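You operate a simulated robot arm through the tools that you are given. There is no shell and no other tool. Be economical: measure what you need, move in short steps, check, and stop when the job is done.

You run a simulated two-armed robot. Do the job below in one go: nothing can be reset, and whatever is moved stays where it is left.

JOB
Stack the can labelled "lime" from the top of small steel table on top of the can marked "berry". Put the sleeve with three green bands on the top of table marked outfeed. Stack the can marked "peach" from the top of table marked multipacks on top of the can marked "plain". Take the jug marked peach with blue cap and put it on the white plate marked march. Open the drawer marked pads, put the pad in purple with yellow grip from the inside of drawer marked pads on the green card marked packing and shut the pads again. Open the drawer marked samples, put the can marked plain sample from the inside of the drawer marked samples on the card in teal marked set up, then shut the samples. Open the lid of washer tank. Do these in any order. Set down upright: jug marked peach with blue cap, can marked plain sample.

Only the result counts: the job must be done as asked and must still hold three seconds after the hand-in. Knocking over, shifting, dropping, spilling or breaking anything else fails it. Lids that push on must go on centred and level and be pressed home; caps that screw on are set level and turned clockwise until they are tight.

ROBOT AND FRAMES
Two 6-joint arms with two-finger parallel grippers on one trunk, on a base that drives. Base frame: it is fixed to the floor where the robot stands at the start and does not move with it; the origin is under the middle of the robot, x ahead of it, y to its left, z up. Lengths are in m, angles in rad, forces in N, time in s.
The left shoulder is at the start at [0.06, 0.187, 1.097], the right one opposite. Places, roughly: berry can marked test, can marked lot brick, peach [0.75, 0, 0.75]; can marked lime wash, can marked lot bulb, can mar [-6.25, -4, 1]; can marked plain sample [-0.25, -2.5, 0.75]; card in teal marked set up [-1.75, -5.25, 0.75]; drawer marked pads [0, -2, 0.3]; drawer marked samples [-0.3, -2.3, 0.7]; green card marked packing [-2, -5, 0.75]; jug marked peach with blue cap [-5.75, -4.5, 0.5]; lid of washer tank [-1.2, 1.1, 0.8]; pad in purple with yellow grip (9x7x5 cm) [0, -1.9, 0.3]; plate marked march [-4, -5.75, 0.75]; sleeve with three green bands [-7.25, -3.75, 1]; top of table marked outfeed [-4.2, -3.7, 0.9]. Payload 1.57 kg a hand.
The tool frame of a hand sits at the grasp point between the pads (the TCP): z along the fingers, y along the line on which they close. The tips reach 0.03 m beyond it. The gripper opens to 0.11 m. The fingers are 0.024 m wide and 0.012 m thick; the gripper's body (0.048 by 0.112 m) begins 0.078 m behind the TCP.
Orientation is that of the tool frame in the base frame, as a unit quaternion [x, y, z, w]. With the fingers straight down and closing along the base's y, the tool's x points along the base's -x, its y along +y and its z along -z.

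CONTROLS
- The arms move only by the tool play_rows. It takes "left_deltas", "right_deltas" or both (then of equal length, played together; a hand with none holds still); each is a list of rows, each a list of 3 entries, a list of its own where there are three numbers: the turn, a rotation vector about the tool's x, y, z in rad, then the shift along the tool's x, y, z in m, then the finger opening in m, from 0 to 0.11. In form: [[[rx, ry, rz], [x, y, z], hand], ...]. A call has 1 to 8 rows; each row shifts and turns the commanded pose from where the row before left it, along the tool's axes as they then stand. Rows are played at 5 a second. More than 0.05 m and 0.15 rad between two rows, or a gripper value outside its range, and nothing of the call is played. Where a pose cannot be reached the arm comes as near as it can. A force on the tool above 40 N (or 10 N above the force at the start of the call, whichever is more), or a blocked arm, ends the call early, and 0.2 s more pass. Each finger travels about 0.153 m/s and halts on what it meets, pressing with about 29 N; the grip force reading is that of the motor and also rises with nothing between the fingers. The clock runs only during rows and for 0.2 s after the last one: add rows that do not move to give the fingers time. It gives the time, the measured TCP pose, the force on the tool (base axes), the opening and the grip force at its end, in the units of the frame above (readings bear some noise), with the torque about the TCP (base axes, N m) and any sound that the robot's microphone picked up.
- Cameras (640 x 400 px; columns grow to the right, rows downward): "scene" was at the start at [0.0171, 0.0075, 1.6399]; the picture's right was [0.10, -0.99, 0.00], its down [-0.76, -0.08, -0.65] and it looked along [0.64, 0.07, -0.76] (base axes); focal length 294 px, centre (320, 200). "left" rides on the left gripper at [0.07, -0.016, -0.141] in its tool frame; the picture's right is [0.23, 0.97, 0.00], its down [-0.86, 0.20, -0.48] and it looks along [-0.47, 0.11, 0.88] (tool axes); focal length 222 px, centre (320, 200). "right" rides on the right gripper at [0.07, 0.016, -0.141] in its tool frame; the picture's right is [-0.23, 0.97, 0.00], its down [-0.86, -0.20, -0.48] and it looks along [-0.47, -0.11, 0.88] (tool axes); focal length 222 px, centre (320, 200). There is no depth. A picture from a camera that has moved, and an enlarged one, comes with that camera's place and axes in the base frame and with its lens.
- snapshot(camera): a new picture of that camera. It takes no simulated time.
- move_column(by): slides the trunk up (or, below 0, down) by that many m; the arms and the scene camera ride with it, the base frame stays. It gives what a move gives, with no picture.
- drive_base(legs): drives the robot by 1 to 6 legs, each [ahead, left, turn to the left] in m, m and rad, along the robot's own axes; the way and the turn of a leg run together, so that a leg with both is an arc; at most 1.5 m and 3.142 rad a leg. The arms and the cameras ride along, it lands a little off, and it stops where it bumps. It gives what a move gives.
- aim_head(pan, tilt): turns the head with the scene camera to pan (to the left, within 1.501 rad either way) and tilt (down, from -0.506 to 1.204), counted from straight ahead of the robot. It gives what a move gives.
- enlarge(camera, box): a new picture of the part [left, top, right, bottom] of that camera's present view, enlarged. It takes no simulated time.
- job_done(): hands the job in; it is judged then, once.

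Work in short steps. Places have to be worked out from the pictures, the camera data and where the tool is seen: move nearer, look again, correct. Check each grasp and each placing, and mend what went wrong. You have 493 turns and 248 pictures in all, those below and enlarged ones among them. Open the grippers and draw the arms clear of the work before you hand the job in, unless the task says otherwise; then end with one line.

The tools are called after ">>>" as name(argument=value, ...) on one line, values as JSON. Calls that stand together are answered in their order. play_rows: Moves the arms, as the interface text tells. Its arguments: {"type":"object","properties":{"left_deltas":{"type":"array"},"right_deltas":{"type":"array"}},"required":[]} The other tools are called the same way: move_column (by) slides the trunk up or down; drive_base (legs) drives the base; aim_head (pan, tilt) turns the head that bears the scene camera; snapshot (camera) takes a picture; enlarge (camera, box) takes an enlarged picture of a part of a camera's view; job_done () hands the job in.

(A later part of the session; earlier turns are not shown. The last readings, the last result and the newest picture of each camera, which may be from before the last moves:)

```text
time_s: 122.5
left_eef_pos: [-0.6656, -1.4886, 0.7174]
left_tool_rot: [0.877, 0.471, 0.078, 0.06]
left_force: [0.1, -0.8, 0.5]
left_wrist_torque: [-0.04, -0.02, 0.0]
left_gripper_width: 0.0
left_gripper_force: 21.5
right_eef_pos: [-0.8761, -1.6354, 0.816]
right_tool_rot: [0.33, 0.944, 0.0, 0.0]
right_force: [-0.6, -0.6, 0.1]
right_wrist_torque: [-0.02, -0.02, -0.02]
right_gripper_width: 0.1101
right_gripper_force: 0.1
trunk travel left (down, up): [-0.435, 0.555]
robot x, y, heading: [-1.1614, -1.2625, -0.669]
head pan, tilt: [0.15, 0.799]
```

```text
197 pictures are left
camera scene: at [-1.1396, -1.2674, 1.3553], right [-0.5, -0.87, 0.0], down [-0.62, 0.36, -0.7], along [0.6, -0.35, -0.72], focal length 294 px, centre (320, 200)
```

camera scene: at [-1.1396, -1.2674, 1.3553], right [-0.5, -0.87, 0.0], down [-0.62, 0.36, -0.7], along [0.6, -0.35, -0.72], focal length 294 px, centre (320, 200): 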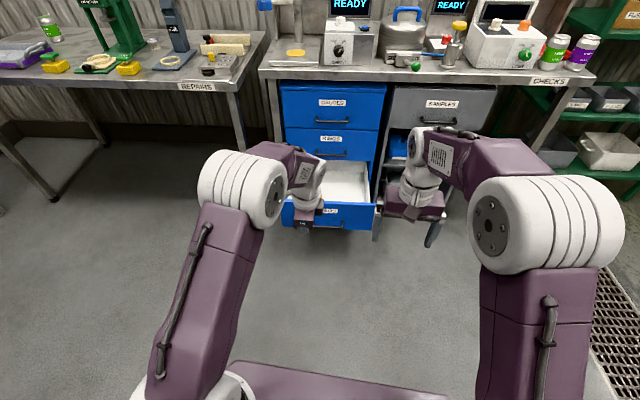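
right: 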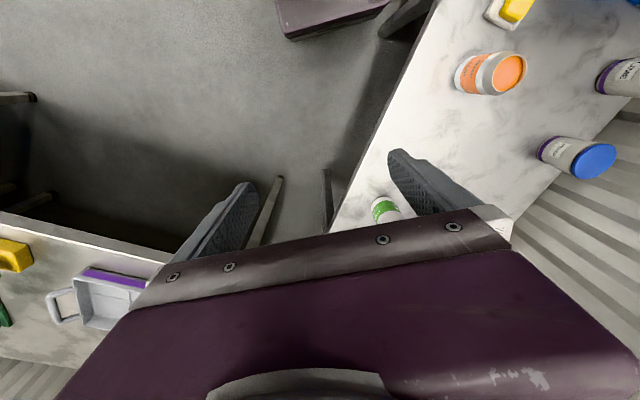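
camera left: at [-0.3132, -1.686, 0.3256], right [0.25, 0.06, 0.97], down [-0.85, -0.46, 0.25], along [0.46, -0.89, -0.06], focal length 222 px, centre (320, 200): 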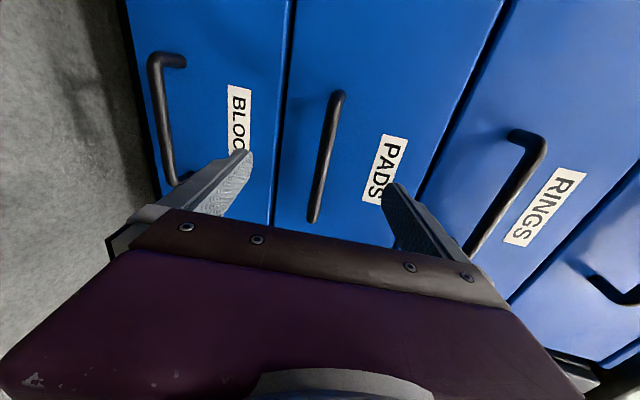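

Drive so the right hand is above the drawer.

>>> drive_base(legs=[[0, 0.3, 0], [0.42, 0, 0]])

>>> snapshot(camera="scene")

>>> snapshot(camera="right")

```text
time_s: 126.8
left_eef_pos: [-0.1477, -1.5158, 0.7158]
left_tool_rot: [0.876, 0.472, 0.077, 0.059]
left_force: [-0.1, -1.0, 0.3]
left_wrist_torque: [-0.03, 0.03, -0.04]
left_gripper_width: 0.0
left_gripper_force: 21.0
right_eef_pos: [-0.3583, -1.6611, 0.8168]
right_tool_rot: [0.33, 0.944, 0.0, 0.0]
right_force: [-0.8, 0.3, 0.3]
right_wrist_torque: [0.03, 0.02, 0.0]
right_gripper_width: 0.1103
right_gripper_force: 0.1
trunk travel left (down, up): [-0.435, 0.555]
robot x, y, heading: [-0.6473, -1.2902, -0.672]
head pan, tilt: [0.15, 0.799]
```

```text
196 pictures are left
camera scene: at [-0.6208, -1.2942, 1.3553], right [-0.5, -0.87, 0.0], down [-0.62, 0.36, -0.7], along [0.6, -0.35, -0.72], focal length 294 px, centre (320, 200)
```

scene: 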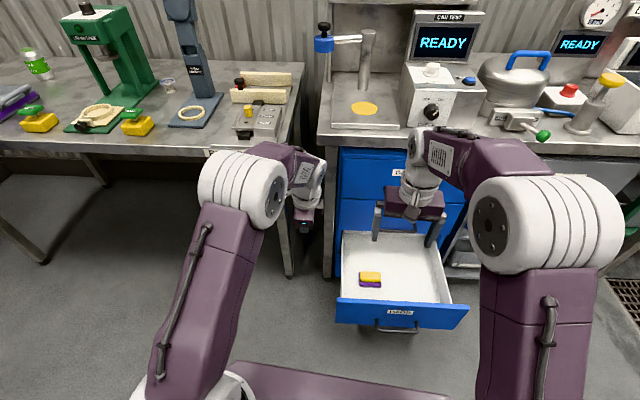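

```text
195 pictures are left
camera right: at [-0.4004, -1.6056, 0.9572], right [0.78, 0.62, 0.0], down [0.55, -0.69, 0.48], along [0.3, -0.38, -0.88], focal length 222 px, centre (320, 200)
```

right: 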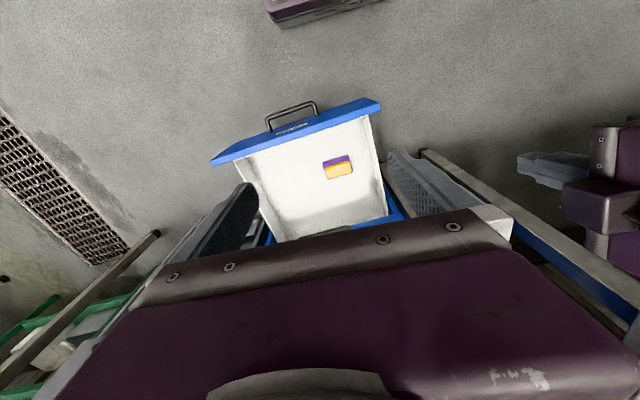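

>>> enlarge(camera="right", box=[290, 130, 390, 210])

>>> enlarge(camera="scene", box=[330, 230, 470, 340])

```text
5.00 times, centred on (340, 170) of right
camera zoom: at [-0.4004, -1.6056, 0.9572], right [0.78, 0.62, 0.0], down [0.55, -0.69, 0.48], along [0.3, -0.38, -0.88], focal length 1111 px, centre (220, 350)
```

zoom: 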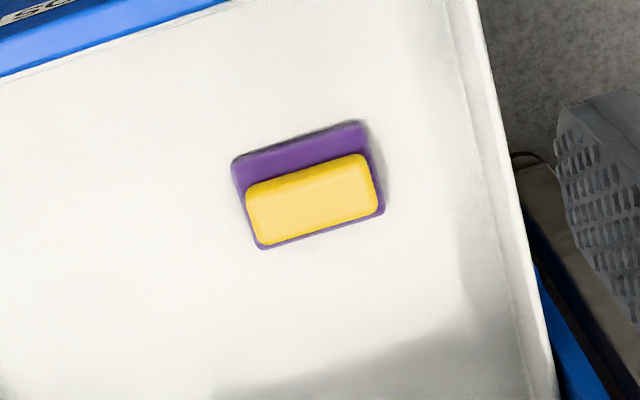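

```text
3.64 times, centred on (400, 285) of scene
camera zoom: at [-0.6208, -1.2942, 1.3553], right [-0.5, -0.87, 0.0], down [-0.62, 0.36, -0.7], along [0.6, -0.35, -0.72], focal length 1071 px, centre (29, -109)
```

zoom: 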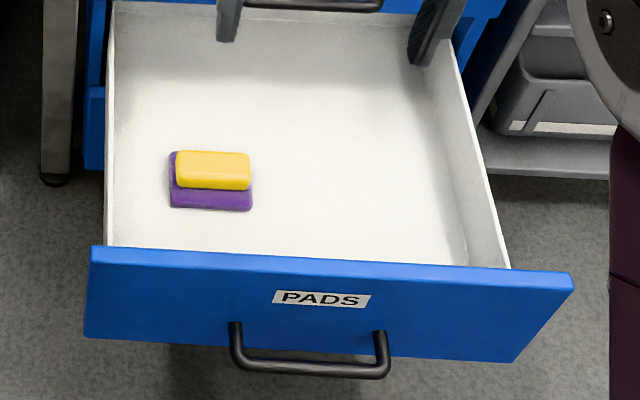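

Pad at ≈(-0.203, -1.773, 0.27), long side lateral. I turn the right hand by -90° (closing front-back), pull the left hand back, then creep ahead 7 cm.

>>> play_rows(right_deltas=[[[0, 0, -0.14], [0, 0, 0], 0.11], [[0, 0, -0.14], [0, 0, 0], 0.11], [[0, 0, -0.14], [0, 0, 0], 0.11], [[0, 0, -0.14], [0, 0, 0], 0.11], [[0, 0, -0.14], [0, 0, 0], 0.11], [[0, 0, -0.14], [0, 0, 0], 0.11], [[0, 0, -0.14], [0, 0, 0], 0.11], [[0, 0, -0.14], [0, 0, 0], 0.11]], left_deltas=[[[0.1, 0, 0], [0, -0.03, 0], 0.0], [[0.06, 0, 0], [0, -0.03, 0], 0.0], [[0, 0, 0], [0, -0.03, 0], 0.0], [[0, 0, 0], [0, 0, 0], 0.0], [[0, 0, 0], [0, 0, 0], 0.0], [[0, 0, 0], [0, 0, 0], 0.0], [[0, 0, 0], [0, 0, 0], 0.0], [[0, 0, 0], [0, 0, 0], 0.0]])

>>> play_rows(right_deltas=[[[0, 0, -0.15], [0, 0, 0], 0.11], [[0, 0, -0.15], [0, 0, 0], 0.11], [[0, 0, -0.15], [0, 0, 0], 0.11]])

>>> drive_base(legs=[[0.08, 0, 0]])

```text
time_s: 128.6
left_eef_pos: [-0.2218, -1.4668, 0.7083]
left_tool_rot: [0.878, 0.477, 0.04, -0.011]
left_force: [0.6, -0.9, 0.0]
left_wrist_torque: [-0.01, 0.0, -0.02]
left_gripper_width: 0.0
left_gripper_force: 20.6
right_eef_pos: [-0.3575, -1.6614, 0.8176]
right_tool_rot: [-0.223, 0.975, -0.001, 0.0]
right_force: [-0.5, -1.0, -0.7]
right_wrist_torque: [-0.01, 0.01, 0.01]
right_gripper_width: 0.1102
right_gripper_force: 0.0
trunk travel left (down, up): [-0.435, 0.555]
robot x, y, heading: [-0.6425, -1.2901, -0.669]
head pan, tilt: [0.15, 0.799]
```

```text
time_s: 129.4
left_eef_pos: [-0.2218, -1.4662, 0.7095]
left_tool_rot: [0.878, 0.476, 0.04, -0.011]
left_force: [0.5, -0.1, -0.3]
left_wrist_torque: [-0.01, -0.03, -0.03]
left_gripper_width: 0.0001
left_gripper_force: 21.6
right_eef_pos: [-0.358, -1.6625, 0.8166]
right_tool_rot: [-0.434, 0.901, -0.001, 0.0]
right_force: [1.0, 1.1, -0.3]
right_wrist_torque: [0.0, -0.02, -0.02]
right_gripper_width: 0.1101
right_gripper_force: 0.1
trunk travel left (down, up): [-0.435, 0.555]
robot x, y, heading: [-0.6434, -1.2876, -0.668]
head pan, tilt: [0.15, 0.799]
```

```text
time_s: 130.4
left_eef_pos: [-0.1603, -1.516, 0.7061]
left_tool_rot: [0.879, 0.476, 0.039, -0.011]
left_force: [0.7, -0.6, 0.2]
left_wrist_torque: [0.03, 0.05, 0.01]
left_gripper_width: 0.0
left_gripper_force: 20.9
right_eef_pos: [-0.2964, -1.7105, 0.8167]
right_tool_rot: [-0.433, 0.901, 0.0, -0.001]
right_force: [0.1, -0.4, -0.1]
right_wrist_torque: [0.03, 0.01, 0.04]
right_gripper_width: 0.1101
right_gripper_force: 0.2
trunk travel left (down, up): [-0.435, 0.555]
robot x, y, heading: [-0.5816, -1.3391, -0.676]
head pan, tilt: [0.15, 0.799]
```

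Move the right hand over the pad and the left hand outward, then lower the trunk.

>>> play_rows(right_deltas=[[[0, 0, 0], [-0.003, -0.04, 0], 0.11], [[0, 0, 0], [-0.003, -0.04, 0], 0.11], [[0, 0, 0], [-0.004, -0.032, 0], 0.11]], left_deltas=[[[0, 0, 0], [0.045, -0.01, 0], 0.0], [[0, 0, 0], [0.045, -0.01, 0], 0.0], [[0, 0, 0], [0.045, -0.01, 0], 0.0]])

>>> move_column(by=-0.3)

>>> snapshot(camera="right")

>>> snapshot(camera="scene")

```text
time_s: 131.2
left_eef_pos: [-0.1118, -1.388, 0.7174]
left_tool_rot: [0.879, 0.475, 0.039, -0.011]
left_force: [0.2, -0.1, -0.4]
left_wrist_torque: [-0.02, 0.0, 0.0]
left_gripper_width: 0.0
left_gripper_force: 21.6
right_eef_pos: [-0.2034, -1.7721, 0.8159]
right_tool_rot: [-0.433, 0.901, 0.003, -0.001]
right_force: [0.2, -0.7, 0.0]
right_wrist_torque: [0.04, 0.02, -0.01]
right_gripper_width: 0.11
right_gripper_force: 0.0
trunk travel left (down, up): [-0.435, 0.555]
robot x, y, heading: [-0.5828, -1.3366, -0.676]
head pan, tilt: [0.15, 0.799]
```

```text
time_s: 134.2
left_eef_pos: [-0.1115, -1.387, 0.4178]
left_tool_rot: [0.879, 0.476, 0.04, -0.01]
left_force: [-0.4, -0.3, 0.5]
left_wrist_torque: [0.02, 0.02, 0.0]
left_gripper_width: 0.0
left_gripper_force: 20.9
right_eef_pos: [-0.2044, -1.7732, 0.5182]
right_tool_rot: [-0.434, 0.901, 0.001, -0.001]
right_force: [0.2, -1.2, 0.2]
right_wrist_torque: [0.0, 0.01, -0.01]
right_gripper_width: 0.1101
right_gripper_force: 0.0
trunk travel left (down, up): [-0.135, 0.855]
robot x, y, heading: [-0.5825, -1.3384, -0.668]
head pan, tilt: [0.15, 0.799]
```

```text
192 pictures are left
camera right: at [-0.2581, -1.8168, 0.6582], right [-0.62, 0.79, 0.0], down [0.69, 0.54, 0.48], along [0.38, 0.3, -0.88], focal length 222 px, centre (320, 200)
```

right: 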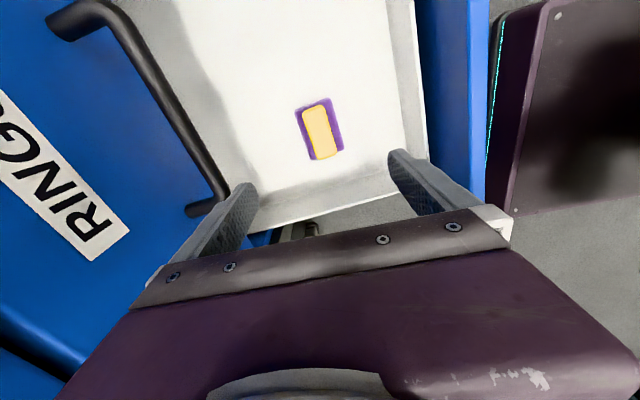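

```text
191 pictures are left
camera scene: at [-0.5596, -1.3429, 1.0554], right [-0.5, -0.87, 0.0], down [-0.62, 0.36, -0.7], along [0.6, -0.35, -0.72], focal length 294 px, centre (320, 200)
```

scene: 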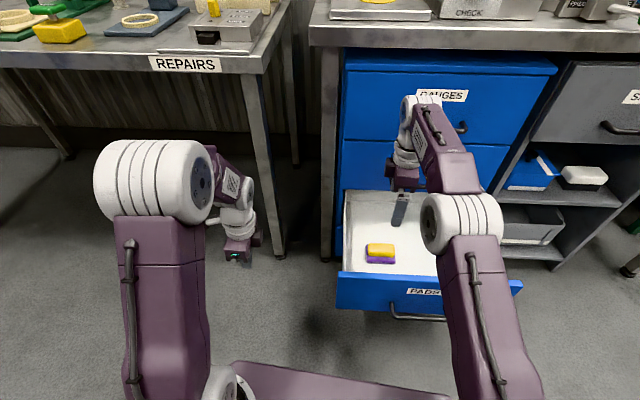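

Aligned. Lower trunk 0.13 and arm 6 cm, then look closely.

>>> move_column(by=-0.13)

>>> play_rows(right_deltas=[[[0, 0, 0], [0.003, -0.003, 0.03], 0.11], [[0, 0, 0], [0, 0, 0.03], 0.11]])

>>> snapshot(camera="right")

>>> enlarge(camera="scene", box=[330, 200, 490, 340])

```text
time_s: 135.8
left_eef_pos: [-0.1123, -1.3859, 0.2886]
left_tool_rot: [0.878, 0.477, 0.039, -0.011]
left_force: [0.2, 0.1, -0.1]
left_wrist_torque: [-0.02, 0.01, 0.03]
left_gripper_width: 0.0
left_gripper_force: 21.4
right_eef_pos: [-0.2035, -1.7722, 0.3875]
right_tool_rot: [-0.433, 0.901, -0.001, -0.001]
right_force: [0.0, 0.4, -0.4]
right_wrist_torque: [0.01, 0.02, 0.01]
right_gripper_width: 0.1101
right_gripper_force: 0.0
trunk travel left (down, up): [-0.005, 0.985]
robot x, y, heading: [-0.5804, -1.338, -0.675]
head pan, tilt: [0.15, 0.799]
```

```text
time_s: 136.4
left_eef_pos: [-0.1135, -1.3858, 0.2886]
left_tool_rot: [0.879, 0.475, 0.04, -0.011]
left_force: [0.8, -0.1, -0.5]
left_wrist_torque: [0.04, -0.02, 0.0]
left_gripper_width: 0.0
left_gripper_force: 20.9
right_eef_pos: [-0.2028, -1.7773, 0.3277]
right_tool_rot: [-0.434, 0.901, -0.001, 0.0]
right_force: [1.3, 0.0, 0.0]
right_wrist_torque: [-0.01, 0.0, -0.03]
right_gripper_width: 0.1101
right_gripper_force: 0.0
trunk travel left (down, up): [-0.005, 0.985]
robot x, y, heading: [-0.5835, -1.3365, -0.67]
head pan, tilt: [0.15, 0.799]
```

```text
190 pictures are left
camera right: at [-0.2574, -1.8212, 0.4677], right [-0.62, 0.79, 0.0], down [0.69, 0.54, 0.48], along [0.38, 0.29, -0.88], focal length 222 px, centre (320, 200)
```

right: 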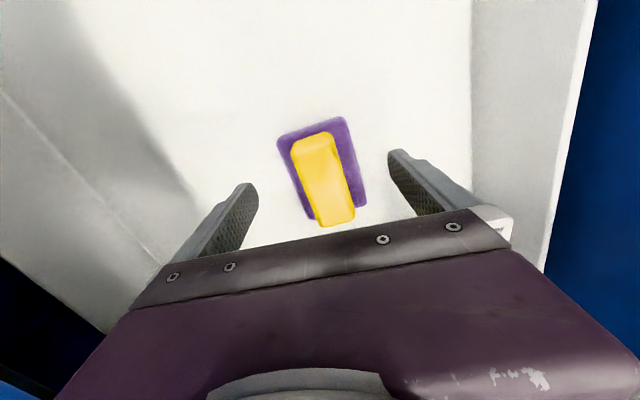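

```text
2.86 times, centred on (410, 270) of scene
camera zoom: at [-0.5596, -1.3429, 0.9254], right [-0.5, -0.87, 0.0], down [-0.62, 0.36, -0.7], along [0.6, -0.35, -0.72], focal length 842 px, centre (63, 0)
```

zoom: 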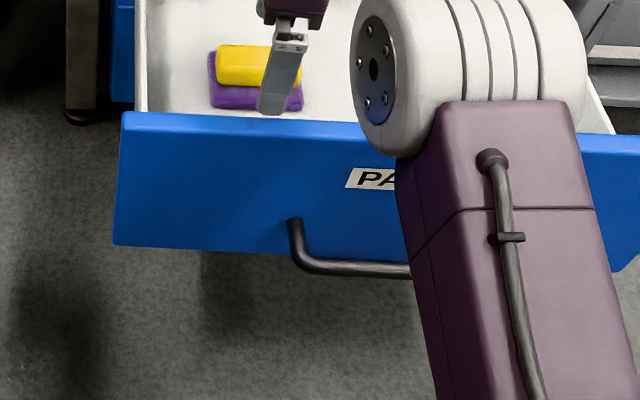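

Yellow grip top is at z≈0.30, about 1 cm to the left of TCP. Correct, descend so tips are just above the purple base, and close.

>>> play_rows(right_deltas=[[[0, 0, 0], [-0.009, 0, 0.01], 0.11], [[0, 0, 0], [0, 0, 0.016], 0.11], [[0, 0, 0], [0, 0, 0], 0.0], [[0, 0, 0], [0, 0, 0], 0.0], [[0, 0, 0], [0, 0, 0], 0.0], [[0, 0, 0], [0, 0, 0], 0.0]])

>>> snapshot(camera="right")

```text
time_s: 137.8
left_eef_pos: [-0.1124, -1.3861, 0.2883]
left_tool_rot: [0.879, 0.475, 0.04, -0.011]
left_force: [0.1, 0.0, -0.8]
left_wrist_torque: [0.02, -0.03, 0.0]
left_gripper_width: 0.0
left_gripper_force: 21.4
right_eef_pos: [-0.1968, -1.7707, 0.3019]
right_tool_rot: [-0.434, 0.901, 0.0, 0.0]
right_force: [-0.3, 0.5, -1.1]
right_wrist_torque: [-0.03, 0.03, 0.01]
right_gripper_width: 0.0657
right_gripper_force: 29.0
trunk travel left (down, up): [-0.005, 0.985]
robot x, y, heading: [-0.5805, -1.3361, -0.676]
head pan, tilt: [0.15, 0.799]
```

```text
188 pictures are left
camera right: at [-0.2518, -1.8145, 0.4423], right [-0.62, 0.79, 0.0], down [0.69, 0.54, 0.48], along [0.38, 0.3, -0.88], focal length 222 px, centre (320, 200)
```

right: 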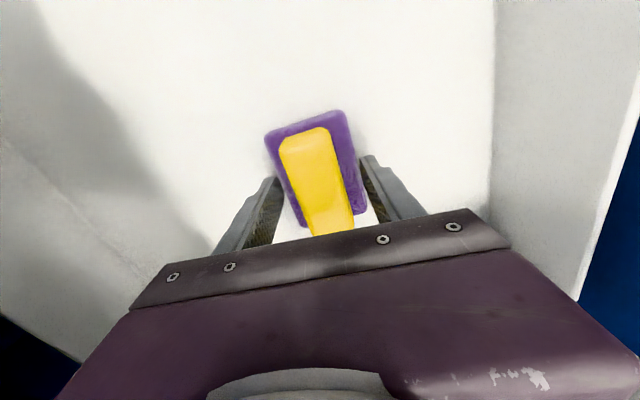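

It gripped the purple base at the tips. Open slightly, go 1.5 cm deeper, regrip.

>>> play_rows(right_deltas=[[[0, 0, 0], [0, 0, 0], 0.1], [[0, 0, 0], [0, 0, 0], 0.1], [[0, 0, 0], [-0.005, 0, 0.015], 0.1], [[0, 0, 0], [0, 0, 0], 0.0], [[0, 0, 0], [0, 0, 0], 0.0], [[0, 0, 0], [0, 0, 0], 0.0]])

>>> play_rows(right_deltas=[[[0, 0, 0], [0, 0, -0.04], 0.0], [[0, 0, 0], [0, 0, -0.04], 0.0]])

>>> snapshot(camera="right")

```text
time_s: 139.2
left_eef_pos: [-0.1129, -1.3864, 0.2893]
left_tool_rot: [0.878, 0.476, 0.039, -0.008]
left_force: [0.3, 0.4, -1.0]
left_wrist_torque: [0.01, 0.0, 0.01]
left_gripper_width: 0.0
left_gripper_force: 21.3
right_eef_pos: [-0.1941, -1.7641, 0.2912]
right_tool_rot: [-0.434, 0.901, -0.003, 0.002]
right_force: [0.6, -0.2, 37.5]
right_wrist_torque: [1.04, 0.93, -0.27]
right_gripper_width: 0.0642
right_gripper_force: 29.0
trunk travel left (down, up): [-0.005, 0.985]
robot x, y, heading: [-0.583, -1.3418, -0.673]
head pan, tilt: [0.15, 0.799]
```

```text
time_s: 139.8
left_eef_pos: [-0.1123, -1.3866, 0.2882]
left_tool_rot: [0.879, 0.476, 0.04, -0.01]
left_force: [0.2, 0.1, -0.3]
left_wrist_torque: [0.02, 0.0, 0.0]
left_gripper_width: 0.0001
left_gripper_force: 21.9
right_eef_pos: [-0.1949, -1.7644, 0.3648]
right_tool_rot: [-0.433, 0.901, 0.001, -0.001]
right_force: [0.2, 0.2, -0.5]
right_wrist_torque: [0.02, 0.01, 0.04]
right_gripper_width: 0.064
right_gripper_force: 29.2
trunk travel left (down, up): [-0.005, 0.985]
robot x, y, heading: [-0.5819, -1.3404, -0.67]
head pan, tilt: [0.15, 0.799]
```

```text
187 pictures are left
camera right: at [-0.2494, -1.8096, 0.5058], right [-0.62, 0.79, 0.0], down [0.69, 0.54, 0.48], along [0.37, 0.3, -0.88], focal length 222 px, centre (320, 200)
```

right: 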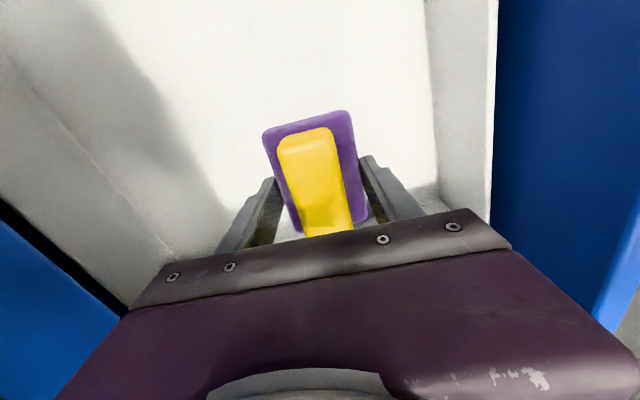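

Pad is lifted. Raise and retract the right hand, then back up and use the left fist (at drawer height) to push PADS shut.

>>> play_rows(right_deltas=[[[0, 0, 0], [0, 0, -0.045], 0.0], [[0, 0, 0], [0, 0, -0.045], 0.0], [[0, 0, 0], [0, 0, -0.045], 0.0], [[0, 0, 0], [0, 0, -0.045], 0.0], [[0, 0, 0], [0, 0, -0.045], 0.0], [[0, 0, 0], [0, 0, -0.045], 0.0]])

>>> drive_base(legs=[[-0.35, 0, 0]])

>>> play_rows(right_deltas=[[[0, 0, 0], [0, 0.03, 0], 0.0], [[0, 0, 0], [0, 0.03, 0], 0.0], [[0, 0, 0], [0, 0.03, 0], 0.0], [[0, 0, 0], [0, 0.03, 0], 0.0], [[0, 0, 0], [0, 0, 0], 0.0]], left_deltas=[[[0.07, 0, 0], [0, 0.03, 0], 0.0], [[0, 0, 0], [0, 0.03, 0], 0.0], [[0, 0, 0], [0, 0.03, 0], 0.0], [[0, 0, 0], [0, 0.03, 0], 0.0], [[0, 0, 0], [0, 0.03, 0], 0.0]])

>>> drive_base(legs=[[0, -0.4, 0]])

>>> snapshot(camera="scene")

```text
time_s: 141.2
left_eef_pos: [-0.1133, -1.3865, 0.2888]
left_tool_rot: [0.879, 0.475, 0.04, -0.011]
left_force: [-0.2, -0.1, 0.6]
left_wrist_torque: [0.0, -0.01, -0.01]
left_gripper_width: 0.0
left_gripper_force: 21.3
right_eef_pos: [-0.2719, -1.7237, 0.5608]
right_tool_rot: [-0.434, 0.901, 0.0, 0.0]
right_force: [-0.4, -0.1, -1.1]
right_wrist_torque: [0.01, 0.05, 0.03]
right_gripper_width: 0.0642
right_gripper_force: 28.8
right hand out of reach, approached as far as the arm can: row 1, 2, 3, 4, 5, 6
trunk travel left (down, up): [-0.005, 0.985]
robot x, y, heading: [-0.5836, -1.3411, -0.67]
head pan, tilt: [0.15, 0.799]
```

```text
time_s: 143.5
left_eef_pos: [-0.3866, -1.1673, 0.2879]
left_tool_rot: [0.879, 0.475, 0.041, -0.01]
left_force: [-0.2, 0.9, 0.3]
left_wrist_torque: [0.02, 0.0, -0.01]
left_gripper_width: 0.0
left_gripper_force: 21.8
right_eef_pos: [-0.5478, -1.5049, 0.5611]
right_tool_rot: [-0.434, 0.901, 0.0, 0.0]
right_force: [-0.2, 0.5, -1.2]
right_wrist_torque: [-0.02, 0.01, 0.0]
right_gripper_width: 0.0643
right_gripper_force: 28.8
trunk travel left (down, up): [-0.005, 0.985]
robot x, y, heading: [-0.8533, -1.1164, -0.672]
head pan, tilt: [0.15, 0.799]
```

```text
time_s: 144.7
left_eef_pos: [-0.2617, -1.2498, 0.2833]
left_tool_rot: [0.878, 0.477, 0.023, -0.042]
left_force: [-0.6, -0.1, 0.1]
left_wrist_torque: [-0.04, -0.02, 0.01]
left_gripper_width: 0.0
left_gripper_force: 21.2
right_eef_pos: [-0.6402, -1.4305, 0.5613]
right_tool_rot: [-0.433, 0.901, -0.002, 0.001]
right_force: [0.2, -0.2, -0.7]
right_wrist_torque: [-0.01, 0.01, -0.03]
right_gripper_width: 0.0643
right_gripper_force: 28.4
trunk travel left (down, up): [-0.005, 0.985]
robot x, y, heading: [-0.8543, -1.12, -0.671]
head pan, tilt: [0.15, 0.799]
```

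```text
time_s: 147.2
left_eef_pos: [-0.5111, -1.5603, 0.2836]
left_tool_rot: [0.877, 0.478, 0.023, -0.041]
left_force: [1.0, -0.1, 0.2]
left_wrist_torque: [-0.02, -0.01, 0.04]
left_gripper_width: 0.0
left_gripper_force: 21.6
right_eef_pos: [-0.889, -1.7446, 0.5613]
right_tool_rot: [-0.434, 0.901, -0.001, 0.0]
right_force: [-0.9, 0.0, -0.7]
right_wrist_torque: [0.02, 0.01, -0.02]
right_gripper_width: 0.0641
right_gripper_force: 28.5
trunk travel left (down, up): [-0.005, 0.985]
robot x, y, heading: [-1.1042, -1.435, -0.672]
head pan, tilt: [0.15, 0.799]
```

```text
186 pictures are left
camera scene: at [-1.083, -1.438, 0.9253], right [-0.5, -0.87, 0.0], down [-0.62, 0.36, -0.7], along [0.6, -0.35, -0.72], focal length 294 px, centre (320, 200)
```

scene: 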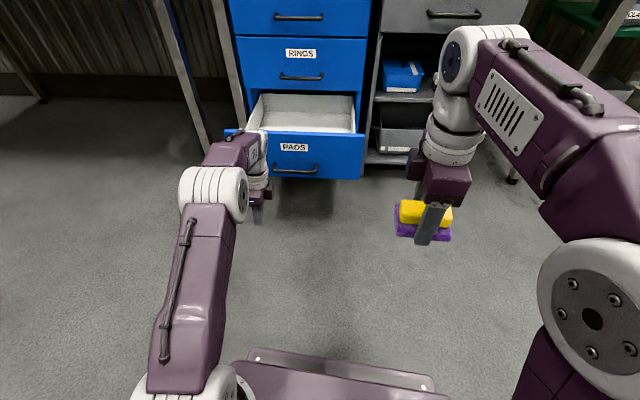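

Left fist lines up with the drawer's handle. Drive forward to push it shut.

>>> drive_base(legs=[[0.41, 0, 0]])

>>> snapshot(camera="scene")

```text
time_s: 149.7
left_eef_pos: [-0.1911, -1.8156, 0.2825]
left_tool_rot: [0.877, 0.478, 0.023, -0.041]
left_force: [-0.3, -0.2, 0.0]
left_wrist_torque: [0.03, -0.01, 0.02]
left_gripper_width: 0.0
left_gripper_force: 21.6
right_eef_pos: [-0.57, -1.9968, 0.561]
right_tool_rot: [-0.434, 0.901, -0.001, 0.0]
right_force: [0.6, -0.3, -0.5]
right_wrist_torque: [0.01, 0.01, 0.04]
right_gripper_width: 0.0641
right_gripper_force: 29.0
trunk travel left (down, up): [-0.005, 0.985]
robot x, y, heading: [-0.7863, -1.6892, -0.668]
head pan, tilt: [0.15, 0.799]
```

```text
185 pictures are left
camera scene: at [-0.7638, -1.6911, 0.9252], right [-0.5, -0.87, 0.0], down [-0.62, 0.36, -0.7], along [0.6, -0.35, -0.72], focal length 294 px, centre (320, 200)
```

scene: 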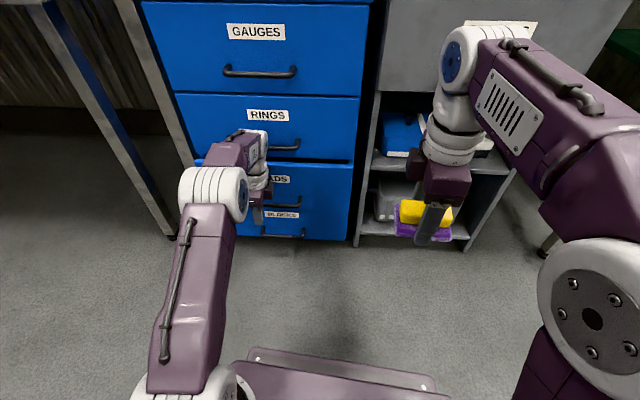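

Nearly shut; push a few more centimetres until it stops, then back off and check.

>>> drive_base(legs=[[0.06, 0, 0]])

>>> drive_base(legs=[[-0.35, 0, 0]])

>>> snapshot(camera="scene")

```text
time_s: 150.4
left_eef_pos: [-0.193, -1.8134, 0.2835]
left_tool_rot: [0.877, 0.477, 0.02, -0.048]
left_force: [0.0, 0.2, 0.5]
left_wrist_torque: [-0.01, 0.01, 0.01]
left_gripper_width: 0.0001
left_gripper_force: 21.1
right_eef_pos: [-0.5689, -1.9985, 0.5617]
right_tool_rot: [-0.436, 0.9, -0.002, 0.001]
right_force: [-0.4, -1.4, -0.7]
right_wrist_torque: [-0.01, -0.01, 0.03]
right_gripper_width: 0.064
right_gripper_force: 29.1
trunk travel left (down, up): [-0.005, 0.985]
robot x, y, heading: [-0.7838, -1.6883, -0.667]
head pan, tilt: [0.15, 0.799]
stopped in leg 1: the robot was blocked; the commanded pose is now the measured one
```

```text
time_s: 152.7
left_eef_pos: [-0.4655, -1.5977, 0.2808]
left_tool_rot: [0.877, 0.477, 0.019, -0.05]
left_force: [-0.7, -0.3, -0.6]
left_wrist_torque: [0.02, 0.01, -0.03]
left_gripper_width: 0.0001
left_gripper_force: 21.7
right_eef_pos: [-0.8393, -1.7832, 0.5605]
right_tool_rot: [-0.434, 0.901, -0.001, 0.0]
right_force: [0.8, 0.2, -0.3]
right_wrist_torque: [0.02, 0.0, -0.01]
right_gripper_width: 0.0638
right_gripper_force: 30.0
trunk travel left (down, up): [-0.005, 0.985]
robot x, y, heading: [-1.0568, -1.4759, -0.669]
head pan, tilt: [0.15, 0.799]
```

```text
184 pictures are left
camera scene: at [-1.0341, -1.4776, 0.9253], right [-0.5, -0.87, 0.0], down [-0.62, 0.36, -0.7], along [0.61, -0.35, -0.72], focal length 294 px, centre (320, 200)
```

scene: 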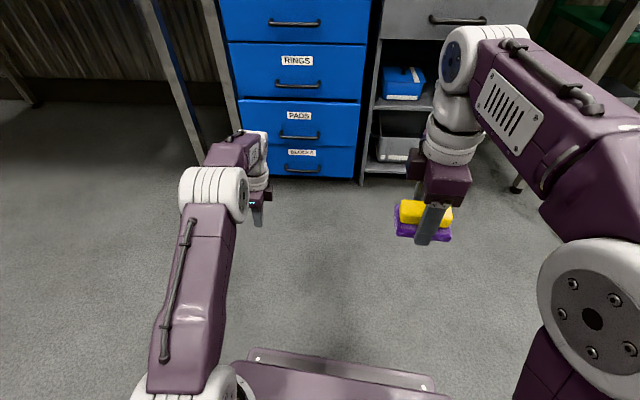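

PADS still sticks out ~3 cm: the gripper body met the RINGS handle. I tilt the left fingers forward so the tips lead and push again.

>>> play_rows(left_deltas=[[[-0.14, 0, 0], [0, 0.01, 0], 0.0], [[-0.14, 0, 0], [0, 0.01, 0], 0.0], [[-0.14, 0, 0], [0, 0.01, 0], 0.0], [[-0.14, 0, 0], [0, 0.01, 0], 0.0], [[-0.14, 0, 0], [0, 0.01, 0], 0.0], [[-0.14, 0, 0], [0, 0.01, 0], 0.0], [[-0.14, 0, 0], [0, 0.01, 0], 0.0]])

>>> snapshot(camera="scene")

```text
time_s: 154.3
left_eef_pos: [-0.4129, -1.6293, 0.3035]
left_tool_rot: [0.804, 0.42, 0.239, 0.346]
left_force: [1.1, 1.1, -0.5]
left_wrist_torque: [0.01, 0.0, -0.03]
left_gripper_width: 0.0
left_gripper_force: 20.7
left hand out of reach, approached as far as the arm can: row 5, 6
right_eef_pos: [-0.8391, -1.7831, 0.5608]
right_tool_rot: [-0.435, 0.901, -0.001, 0.0]
right_force: [0.7, 0.0, -0.4]
right_wrist_torque: [0.01, -0.02, -0.01]
right_gripper_width: 0.0639
right_gripper_force: 28.5
trunk travel left (down, up): [-0.005, 0.985]
robot x, y, heading: [-1.0588, -1.4768, -0.668]
head pan, tilt: [0.15, 0.799]
```

```text
183 pictures are left
camera scene: at [-1.0342, -1.4776, 0.9254], right [-0.5, -0.87, 0.0], down [-0.62, 0.36, -0.7], along [0.61, -0.35, -0.72], focal length 294 px, centre (320, 200)
```

scene: 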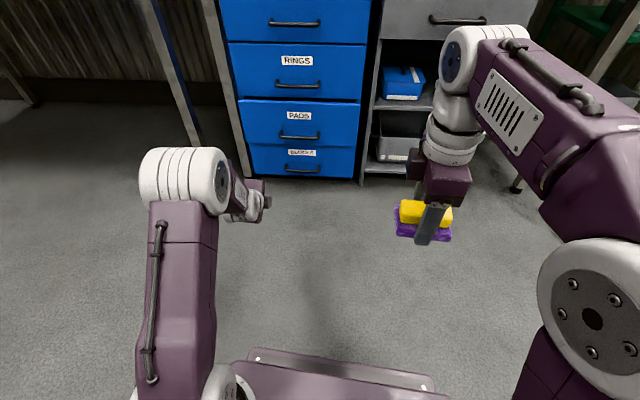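

>>> drive_base(legs=[[0.26, -0.02, 0], [0.1, 0, 0]])

>>> enlarge(camera="scene", box=[120, 0, 400, 260])

```text
time_s: 156.8
left_eef_pos: [-0.1699, -1.8456, 0.2951]
left_tool_rot: [0.808, 0.426, 0.232, 0.336]
left_force: [-0.3, 0.9, 0.5]
left_wrist_torque: [0.01, 0.0, 0.01]
left_gripper_width: 0.0001
left_gripper_force: 21.4
right_eef_pos: [-0.5906, -2.0036, 0.5612]
right_tool_rot: [-0.437, 0.9, -0.002, 0.0]
right_force: [0.1, 0.1, -0.6]
right_wrist_torque: [0.01, -0.02, 0.0]
right_gripper_width: 0.0642
right_gripper_force: 28.7
trunk travel left (down, up): [-0.005, 0.985]
robot x, y, heading: [-0.8095, -1.6966, -0.667]
head pan, tilt: [0.15, 0.799]
stopped in leg 2: the force on the tool passed its limit at 62 N (the readings are from after the stop); the commanded pose is now the measured one
```

```text
1.54 times, centred on (260, 130) of scene
camera zoom: at [-0.7859, -1.6992, 0.9254], right [-0.49, -0.87, 0.0], down [-0.62, 0.35, -0.7], along [0.61, -0.34, -0.72], focal length 453 px, centre (412, 308)
```

zoom: 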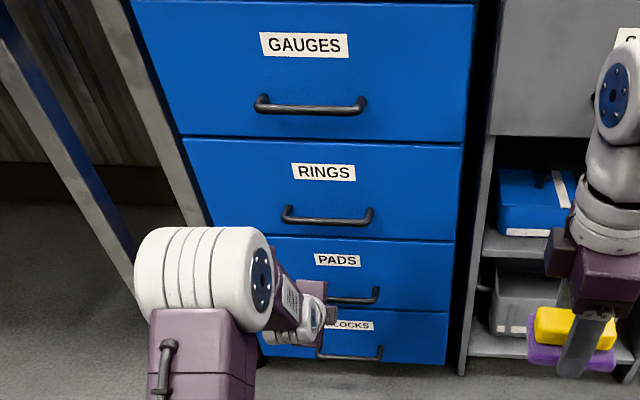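

PADS is flush. Back off, shift right to the SAMPLES drawer, raise the trunk and bring the left hand horizontal.

>>> drive_base(legs=[[-0.45, 0, 0], [0, -0.34, 0]])

>>> move_column(by=0.33)

>>> play_rows(left_deltas=[[[-0.12, 0, 0], [0, 0.02, 0.02], 0.05], [[-0.12, 0, 0], [0, 0, 0.03], 0.11], [[-0.12, 0, 0], [0, 0, 0.03], 0.11], [[-0.12, 0, 0], [0, 0, 0.03], 0.11], [[0, 0, 0], [0, 0, 0], 0.11]])

>>> snapshot(camera="scene")

>>> snapshot(camera="left")

```text
time_s: 161.4
left_eef_pos: [-0.7318, -1.8309, 0.2946]
left_tool_rot: [0.807, 0.426, 0.233, 0.335]
left_force: [-0.5, -0.7, -0.2]
left_wrist_torque: [-0.01, -0.01, 0.02]
left_gripper_width: 0.0001
left_gripper_force: 21.1
right_eef_pos: [-1.1527, -1.9905, 0.5617]
right_tool_rot: [-0.437, 0.9, -0.001, 0.0]
right_force: [-0.2, 0.2, -0.4]
right_wrist_torque: [0.0, 0.03, 0.03]
right_gripper_width: 0.0638
right_gripper_force: 29.4
trunk travel left (down, up): [-0.005, 0.985]
robot x, y, heading: [-1.3713, -1.6814, -0.661]
head pan, tilt: [0.15, 0.799]
```

```text
time_s: 164.6
left_eef_pos: [-0.7329, -1.8311, 0.6246]
left_tool_rot: [0.807, 0.426, 0.233, 0.336]
left_force: [0.5, 0.0, 0.5]
left_wrist_torque: [0.02, 0.01, -0.04]
left_gripper_width: 0.0
left_gripper_force: 21.7
right_eef_pos: [-1.1537, -1.9916, 0.8904]
right_tool_rot: [-0.436, 0.9, -0.002, -0.001]
right_force: [-0.5, 0.2, -1.1]
right_wrist_torque: [-0.01, 0.03, -0.01]
right_gripper_width: 0.0641
right_gripper_force: 28.9
trunk travel left (down, up): [-0.335, 0.655]
robot x, y, heading: [-1.3759, -1.686, -0.661]
head pan, tilt: [0.15, 0.799]
```

```text
time_s: 165.8
left_eef_pos: [-0.6397, -1.8859, 0.5843]
left_tool_rot: [0.704, 0.358, 0.328, 0.518]
left_force: [0.4, -0.5, -0.3]
left_wrist_torque: [-0.02, 0.01, 0.01]
left_gripper_width: 0.1098
left_gripper_force: 0.1
right_eef_pos: [-1.1523, -1.9909, 0.8915]
right_tool_rot: [-0.437, 0.899, -0.002, 0.0]
right_force: [-1.0, 0.4, -1.3]
right_wrist_torque: [-0.01, 0.01, 0.02]
right_gripper_width: 0.0639
right_gripper_force: 28.5
trunk travel left (down, up): [-0.335, 0.655]
robot x, y, heading: [-1.3752, -1.6792, -0.666]
head pan, tilt: [0.15, 0.799]
```

```text
181 pictures are left
camera scene: at [-1.3498, -1.6866, 1.2554], right [-0.49, -0.87, 0.0], down [-0.62, 0.35, -0.7], along [0.61, -0.34, -0.72], focal length 294 px, centre (320, 200)
```

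scene: 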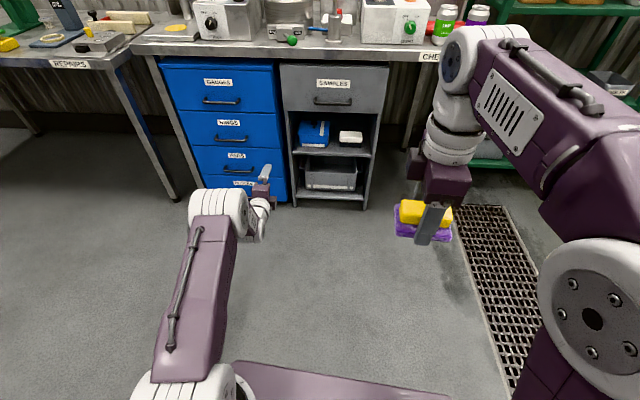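

```text
180 pictures are left
camera left: at [-0.7258, -1.7521, 0.61], right [0.28, -0.01, 0.96], down [-0.82, -0.53, 0.23], along [0.5, -0.85, -0.15], focal length 222 px, centre (320, 200)
```

left: 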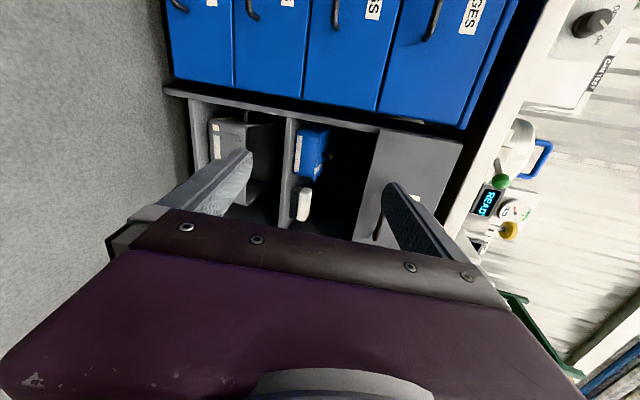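

SAMPLES handle at ≈(-0.452, -2.242, 0.70). Level the left hand, raise, and approach.

>>> play_rows(left_deltas=[[[-0.12, 0, 0], [0, 0, 0.02], 0.11], [[0, -0.12, 0], [0, 0, 0], 0.11]])

>>> move_column(by=0.11)

>>> drive_base(legs=[[0, -0.164, 0.01], [0.24, 0, 0]])

>>> snapshot(camera="left")

>>> enlarge(camera="scene", box=[200, 40, 440, 220])

```text
time_s: 166.4
left_eef_pos: [-0.6201, -1.8966, 0.5802]
left_tool_rot: [0.691, 0.303, 0.308, 0.579]
left_force: [0.4, 0.2, 0.3]
left_wrist_torque: [0.0, 0.01, 0.0]
left_gripper_width: 0.1101
left_gripper_force: 0.1
left hand out of reach, approached as far as the arm can: row 1
right_eef_pos: [-1.1536, -1.9909, 0.8888]
right_tool_rot: [-0.436, 0.9, -0.002, 0.0]
right_force: [1.1, 0.3, -0.4]
right_wrist_torque: [-0.02, -0.01, 0.01]
right_gripper_width: 0.0641
right_gripper_force: 28.3
trunk travel left (down, up): [-0.335, 0.655]
robot x, y, heading: [-1.3723, -1.6812, -0.665]
head pan, tilt: [0.15, 0.799]
```

```text
time_s: 167.9
left_eef_pos: [-0.6194, -1.8969, 0.6907]
left_tool_rot: [0.691, 0.303, 0.308, 0.579]
left_force: [-0.2, -0.4, -0.8]
left_wrist_torque: [0.01, 0.0, -0.05]
left_gripper_width: 0.1101
left_gripper_force: 0.1
right_eef_pos: [-1.1529, -1.992, 1.0013]
right_tool_rot: [-0.437, 0.9, -0.001, 0.0]
right_force: [0.5, 1.0, -0.7]
right_wrist_torque: [-0.06, 0.02, -0.04]
right_gripper_width: 0.0639
right_gripper_force: 29.2
trunk travel left (down, up): [-0.445, 0.545]
robot x, y, heading: [-1.3714, -1.6854, -0.664]
head pan, tilt: [0.15, 0.799]
```

```text
time_s: 170.7
left_eef_pos: [-0.527, -2.1636, 0.6883]
left_tool_rot: [0.691, 0.307, 0.311, 0.576]
left_force: [0.7, -0.6, 0.3]
left_wrist_torque: [0.02, -0.01, -0.02]
left_gripper_width: 0.1098
left_gripper_force: 0.0
right_eef_pos: [-1.0579, -2.2653, 1.0004]
right_tool_rot: [-0.442, 0.897, -0.001, -0.001]
right_force: [0.7, -0.3, -1.1]
right_wrist_torque: [0.01, 0.02, -0.01]
right_gripper_width: 0.0639
right_gripper_force: 28.9
trunk travel left (down, up): [-0.445, 0.545]
robot x, y, heading: [-1.2842, -1.9603, -0.653]
head pan, tilt: [0.15, 0.799]
```

```text
179 pictures are left
camera left: at [-0.5975, -2.0213, 0.6979], right [0.21, 0.04, 0.98], down [-0.89, -0.41, 0.2], along [0.41, -0.91, -0.05], focal length 222 px, centre (320, 200)
```

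left: 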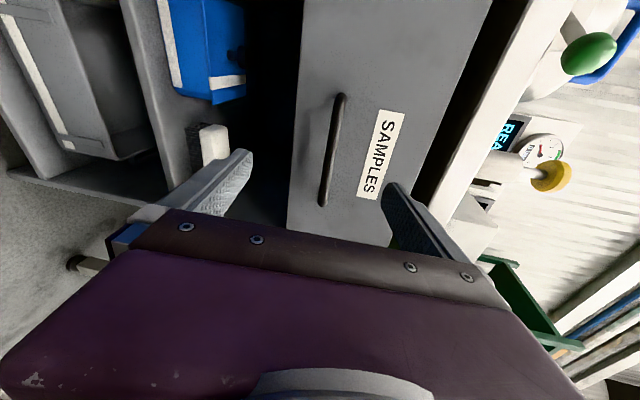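

```text
2.22 times, centred on (320, 130) of scene
camera zoom: at [-1.258, -1.963, 1.3653], right [-0.48, -0.88, 0.0], down [-0.63, 0.35, -0.7], along [0.61, -0.34, -0.72], focal length 654 px, centre (320, 356)
```

zoom: 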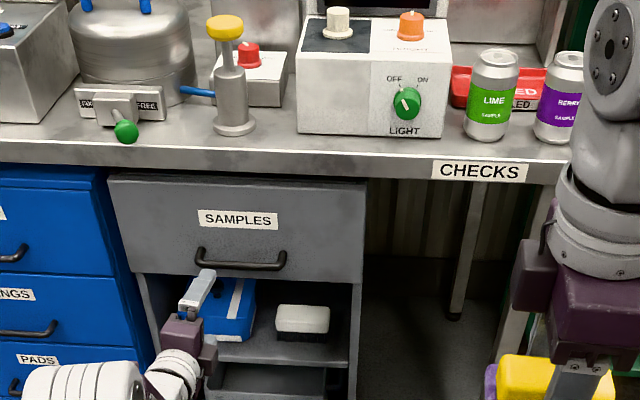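

Estimate refined to ≈(-0.39,-2.29,0.67), ~0.19 ahead. Drive 0.12 and look again.

>>> drive_base(legs=[[0.12, -0.012, 0]])

>>> snapshot(camera="left")

>>> enlarge(camera="scene", box=[200, 80, 400, 240])

```text
time_s: 171.9
left_eef_pos: [-0.4374, -2.2483, 0.6885]
left_tool_rot: [0.691, 0.307, 0.311, 0.576]
left_force: [0.9, 0.4, -0.2]
left_wrist_torque: [-0.03, -0.02, -0.02]
left_gripper_width: 0.11
left_gripper_force: 0.1
right_eef_pos: [-0.9689, -2.3474, 0.9996]
right_tool_rot: [-0.442, 0.897, -0.001, -0.001]
right_force: [-0.3, 0.5, -0.3]
right_wrist_torque: [0.04, 0.05, 0.0]
right_gripper_width: 0.0641
right_gripper_force: 29.5
trunk travel left (down, up): [-0.445, 0.545]
robot x, y, heading: [-1.1915, -2.0462, -0.654]
head pan, tilt: [0.15, 0.799]
```

```text
177 pictures are left
camera left: at [-0.5083, -2.1037, 0.6978], right [0.21, 0.04, 0.98], down [-0.89, -0.41, 0.2], along [0.41, -0.91, -0.05], focal length 222 px, centre (320, 200)
```

left: 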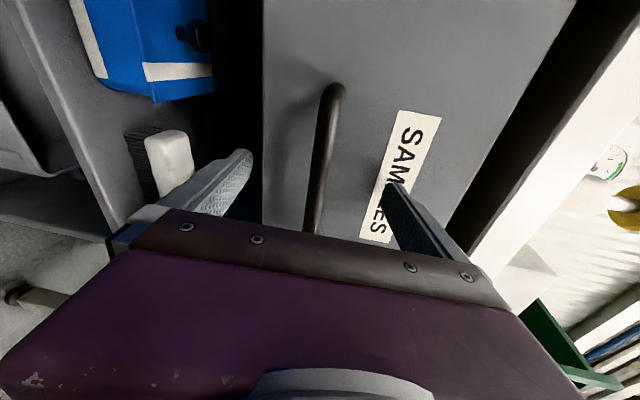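

```text
2.50 times, centred on (300, 160) of scene
camera zoom: at [-1.1688, -2.0463, 1.3653], right [-0.48, -0.88, 0.0], down [-0.63, 0.35, -0.7], along [0.61, -0.34, -0.72], focal length 736 px, centre (370, 300)
```

zoom: 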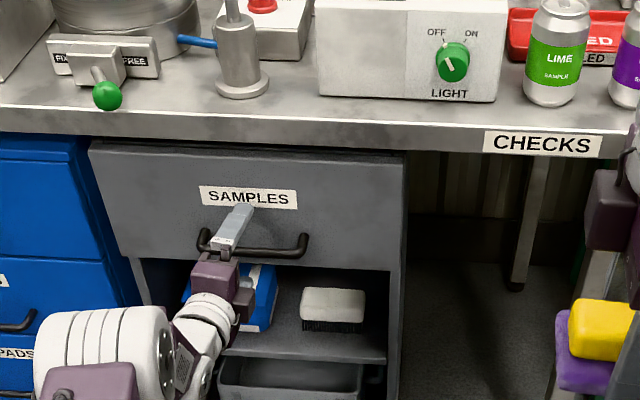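

Same picture as with PADS just before the grasp (~0.075 left). Drive in and grip.

>>> drive_base(legs=[[0.068, -0.01, 0]])

>>> play_rows(left_deltas=[[[0, 0, 0], [0, -0.006, 0], 0.11], [[0, 0, 0], [0, 0, 0], 0.0], [[0, 0, 0], [0, 0, 0], 0.0], [[0, 0, 0], [0, 0, 0], 0.0], [[0, 0, 0], [0, 0, 0], 0.0]])

```text
time_s: 172.8
left_eef_pos: [-0.428, -2.2552, 0.6941]
left_tool_rot: [0.685, 0.306, 0.315, 0.581]
left_force: [-28.8, 15.2, 9.0]
left_wrist_torque: [-1.15, -2.12, 0.01]
left_gripper_width: 0.1101
left_gripper_force: 0.1
right_eef_pos: [-0.9605, -2.3603, 1.0038]
right_tool_rot: [-0.445, 0.895, -0.004, 0.003]
right_force: [0.0, -0.3, 0.3]
right_wrist_torque: [0.0, -0.03, 0.01]
right_gripper_width: 0.0638
right_gripper_force: 29.7
trunk travel left (down, up): [-0.445, 0.545]
robot x, y, heading: [-1.1786, -2.0567, -0.647]
head pan, tilt: [0.15, 0.799]
stopped in leg 1: the force on the tool passed its limit at 170 N (the readings are from after the stop); the commanded pose is now the measured one
```

```text
time_s: 173.2
left_eef_pos: [-0.4284, -2.2542, 0.688]
left_tool_rot: [0.687, 0.308, 0.313, 0.579]
left_force: [-1.8, 0.7, -3.3]
left_wrist_torque: [-0.22, -0.29, 0.11]
left_gripper_width: 0.0267
left_gripper_force: 0.0
right_eef_pos: [-0.9618, -2.3601, 1.0052]
right_tool_rot: [-0.444, 0.896, -0.004, 0.002]
right_force: [-1.7, -0.4, 0.3]
right_wrist_torque: [0.01, -0.11, -0.02]
right_gripper_width: 0.0638
right_gripper_force: 29.1
trunk travel left (down, up): [-0.445, 0.545]
robot x, y, heading: [-1.1784, -2.0543, -0.644]
head pan, tilt: [0.15, 0.799]
stopped in row 2 (left hand): the force on the tool passed its limit at 48 N (the readings are from after the stop); the commanded pose is now the measured one
```

Tips touched the panel earlier than expected. Look at the state.

>>> enlarge(camera="left", box=[160, 40, 480, 260])

>>> enlarge(camera="scene", box=[230, 110, 350, 220])

```text
1.82 times, centred on (320, 150) of left
camera zoom: at [-0.4996, -2.1126, 0.6957], right [0.2, 0.04, 0.98], down [-0.89, -0.41, 0.2], along [0.41, -0.91, -0.04], focal length 404 px, centre (320, 291)
```

zoom: 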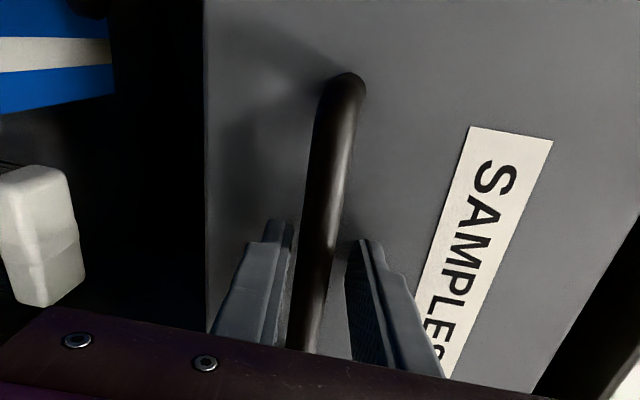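

```text
3.64 times, centred on (290, 165) of scene
camera zoom: at [-1.1644, -2.058, 1.3656], right [-0.48, -0.88, 0.0], down [-0.62, 0.34, -0.7], along [0.62, -0.33, -0.71], focal length 1071 px, centre (429, 327)
```

zoom: 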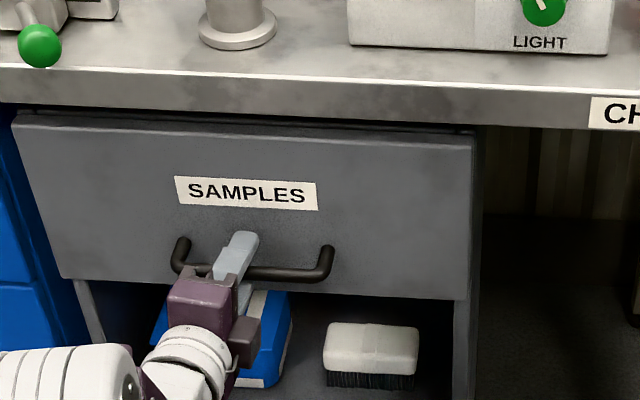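

The bar is between the fingers. Shift 5 mm down and finish closing.

>>> play_rows(left_deltas=[[[0, 0, 0], [0, -0.004, -0.003], 0.026], [[0, 0, 0], [0, 0, 0], 0.0], [[0, 0, 0], [0, 0, 0], 0.0], [[0, 0, 0], [0, 0, 0], 0.0]])

```text
time_s: 173.6
left_eef_pos: [-0.425, -2.2562, 0.6844]
left_tool_rot: [0.686, 0.306, 0.312, 0.581]
left_force: [-0.8, 0.9, 0.8]
left_wrist_torque: [0.01, -0.01, -0.03]
left_gripper_width: 0.0258
left_gripper_force: 0.1
left hand out of reach, approached as far as the arm can: row 1
right_eef_pos: [-0.9549, -2.3617, 1.0009]
right_tool_rot: [-0.444, 0.896, -0.002, 0.0]
right_force: [0.3, 0.2, -1.0]
right_wrist_torque: [-0.02, 0.0, -0.03]
right_gripper_width: 0.0643
right_gripper_force: 29.5
trunk travel left (down, up): [-0.445, 0.545]
robot x, y, heading: [-1.1787, -2.0565, -0.65]
head pan, tilt: [0.15, 0.799]
stopped in row 1 (left hand): the force on the tool passed its limit at 58 N (the readings are from after the stop); the commanded pose is now the measured one
```

>>> play_rows(left_deltas=[[[0, 0, 0], [0, 0, 0], 0.018], [[0, 0, 0], [0, 0, 0], 0.0], [[0, 0, 0], [0, 0, 0], 0.0], [[0, 0, 0], [0, 0, 0], 0.0]])

```text
time_s: 174.6
left_eef_pos: [-0.424, -2.2562, 0.6841]
left_tool_rot: [0.686, 0.306, 0.312, 0.581]
left_force: [2.3, -1.5, 5.0]
left_wrist_torque: [-0.7, 0.42, 0.09]
left_gripper_width: 0.0159
left_gripper_force: 31.2
right_eef_pos: [-0.9547, -2.3622, 1.0]
right_tool_rot: [-0.444, 0.896, -0.001, 0.0]
right_force: [0.0, -0.2, 0.4]
right_wrist_torque: [-0.01, -0.03, 0.0]
right_gripper_width: 0.0644
right_gripper_force: 28.8
trunk travel left (down, up): [-0.445, 0.545]
robot x, y, heading: [-1.1764, -2.0549, -0.647]
head pan, tilt: [0.15, 0.799]
```

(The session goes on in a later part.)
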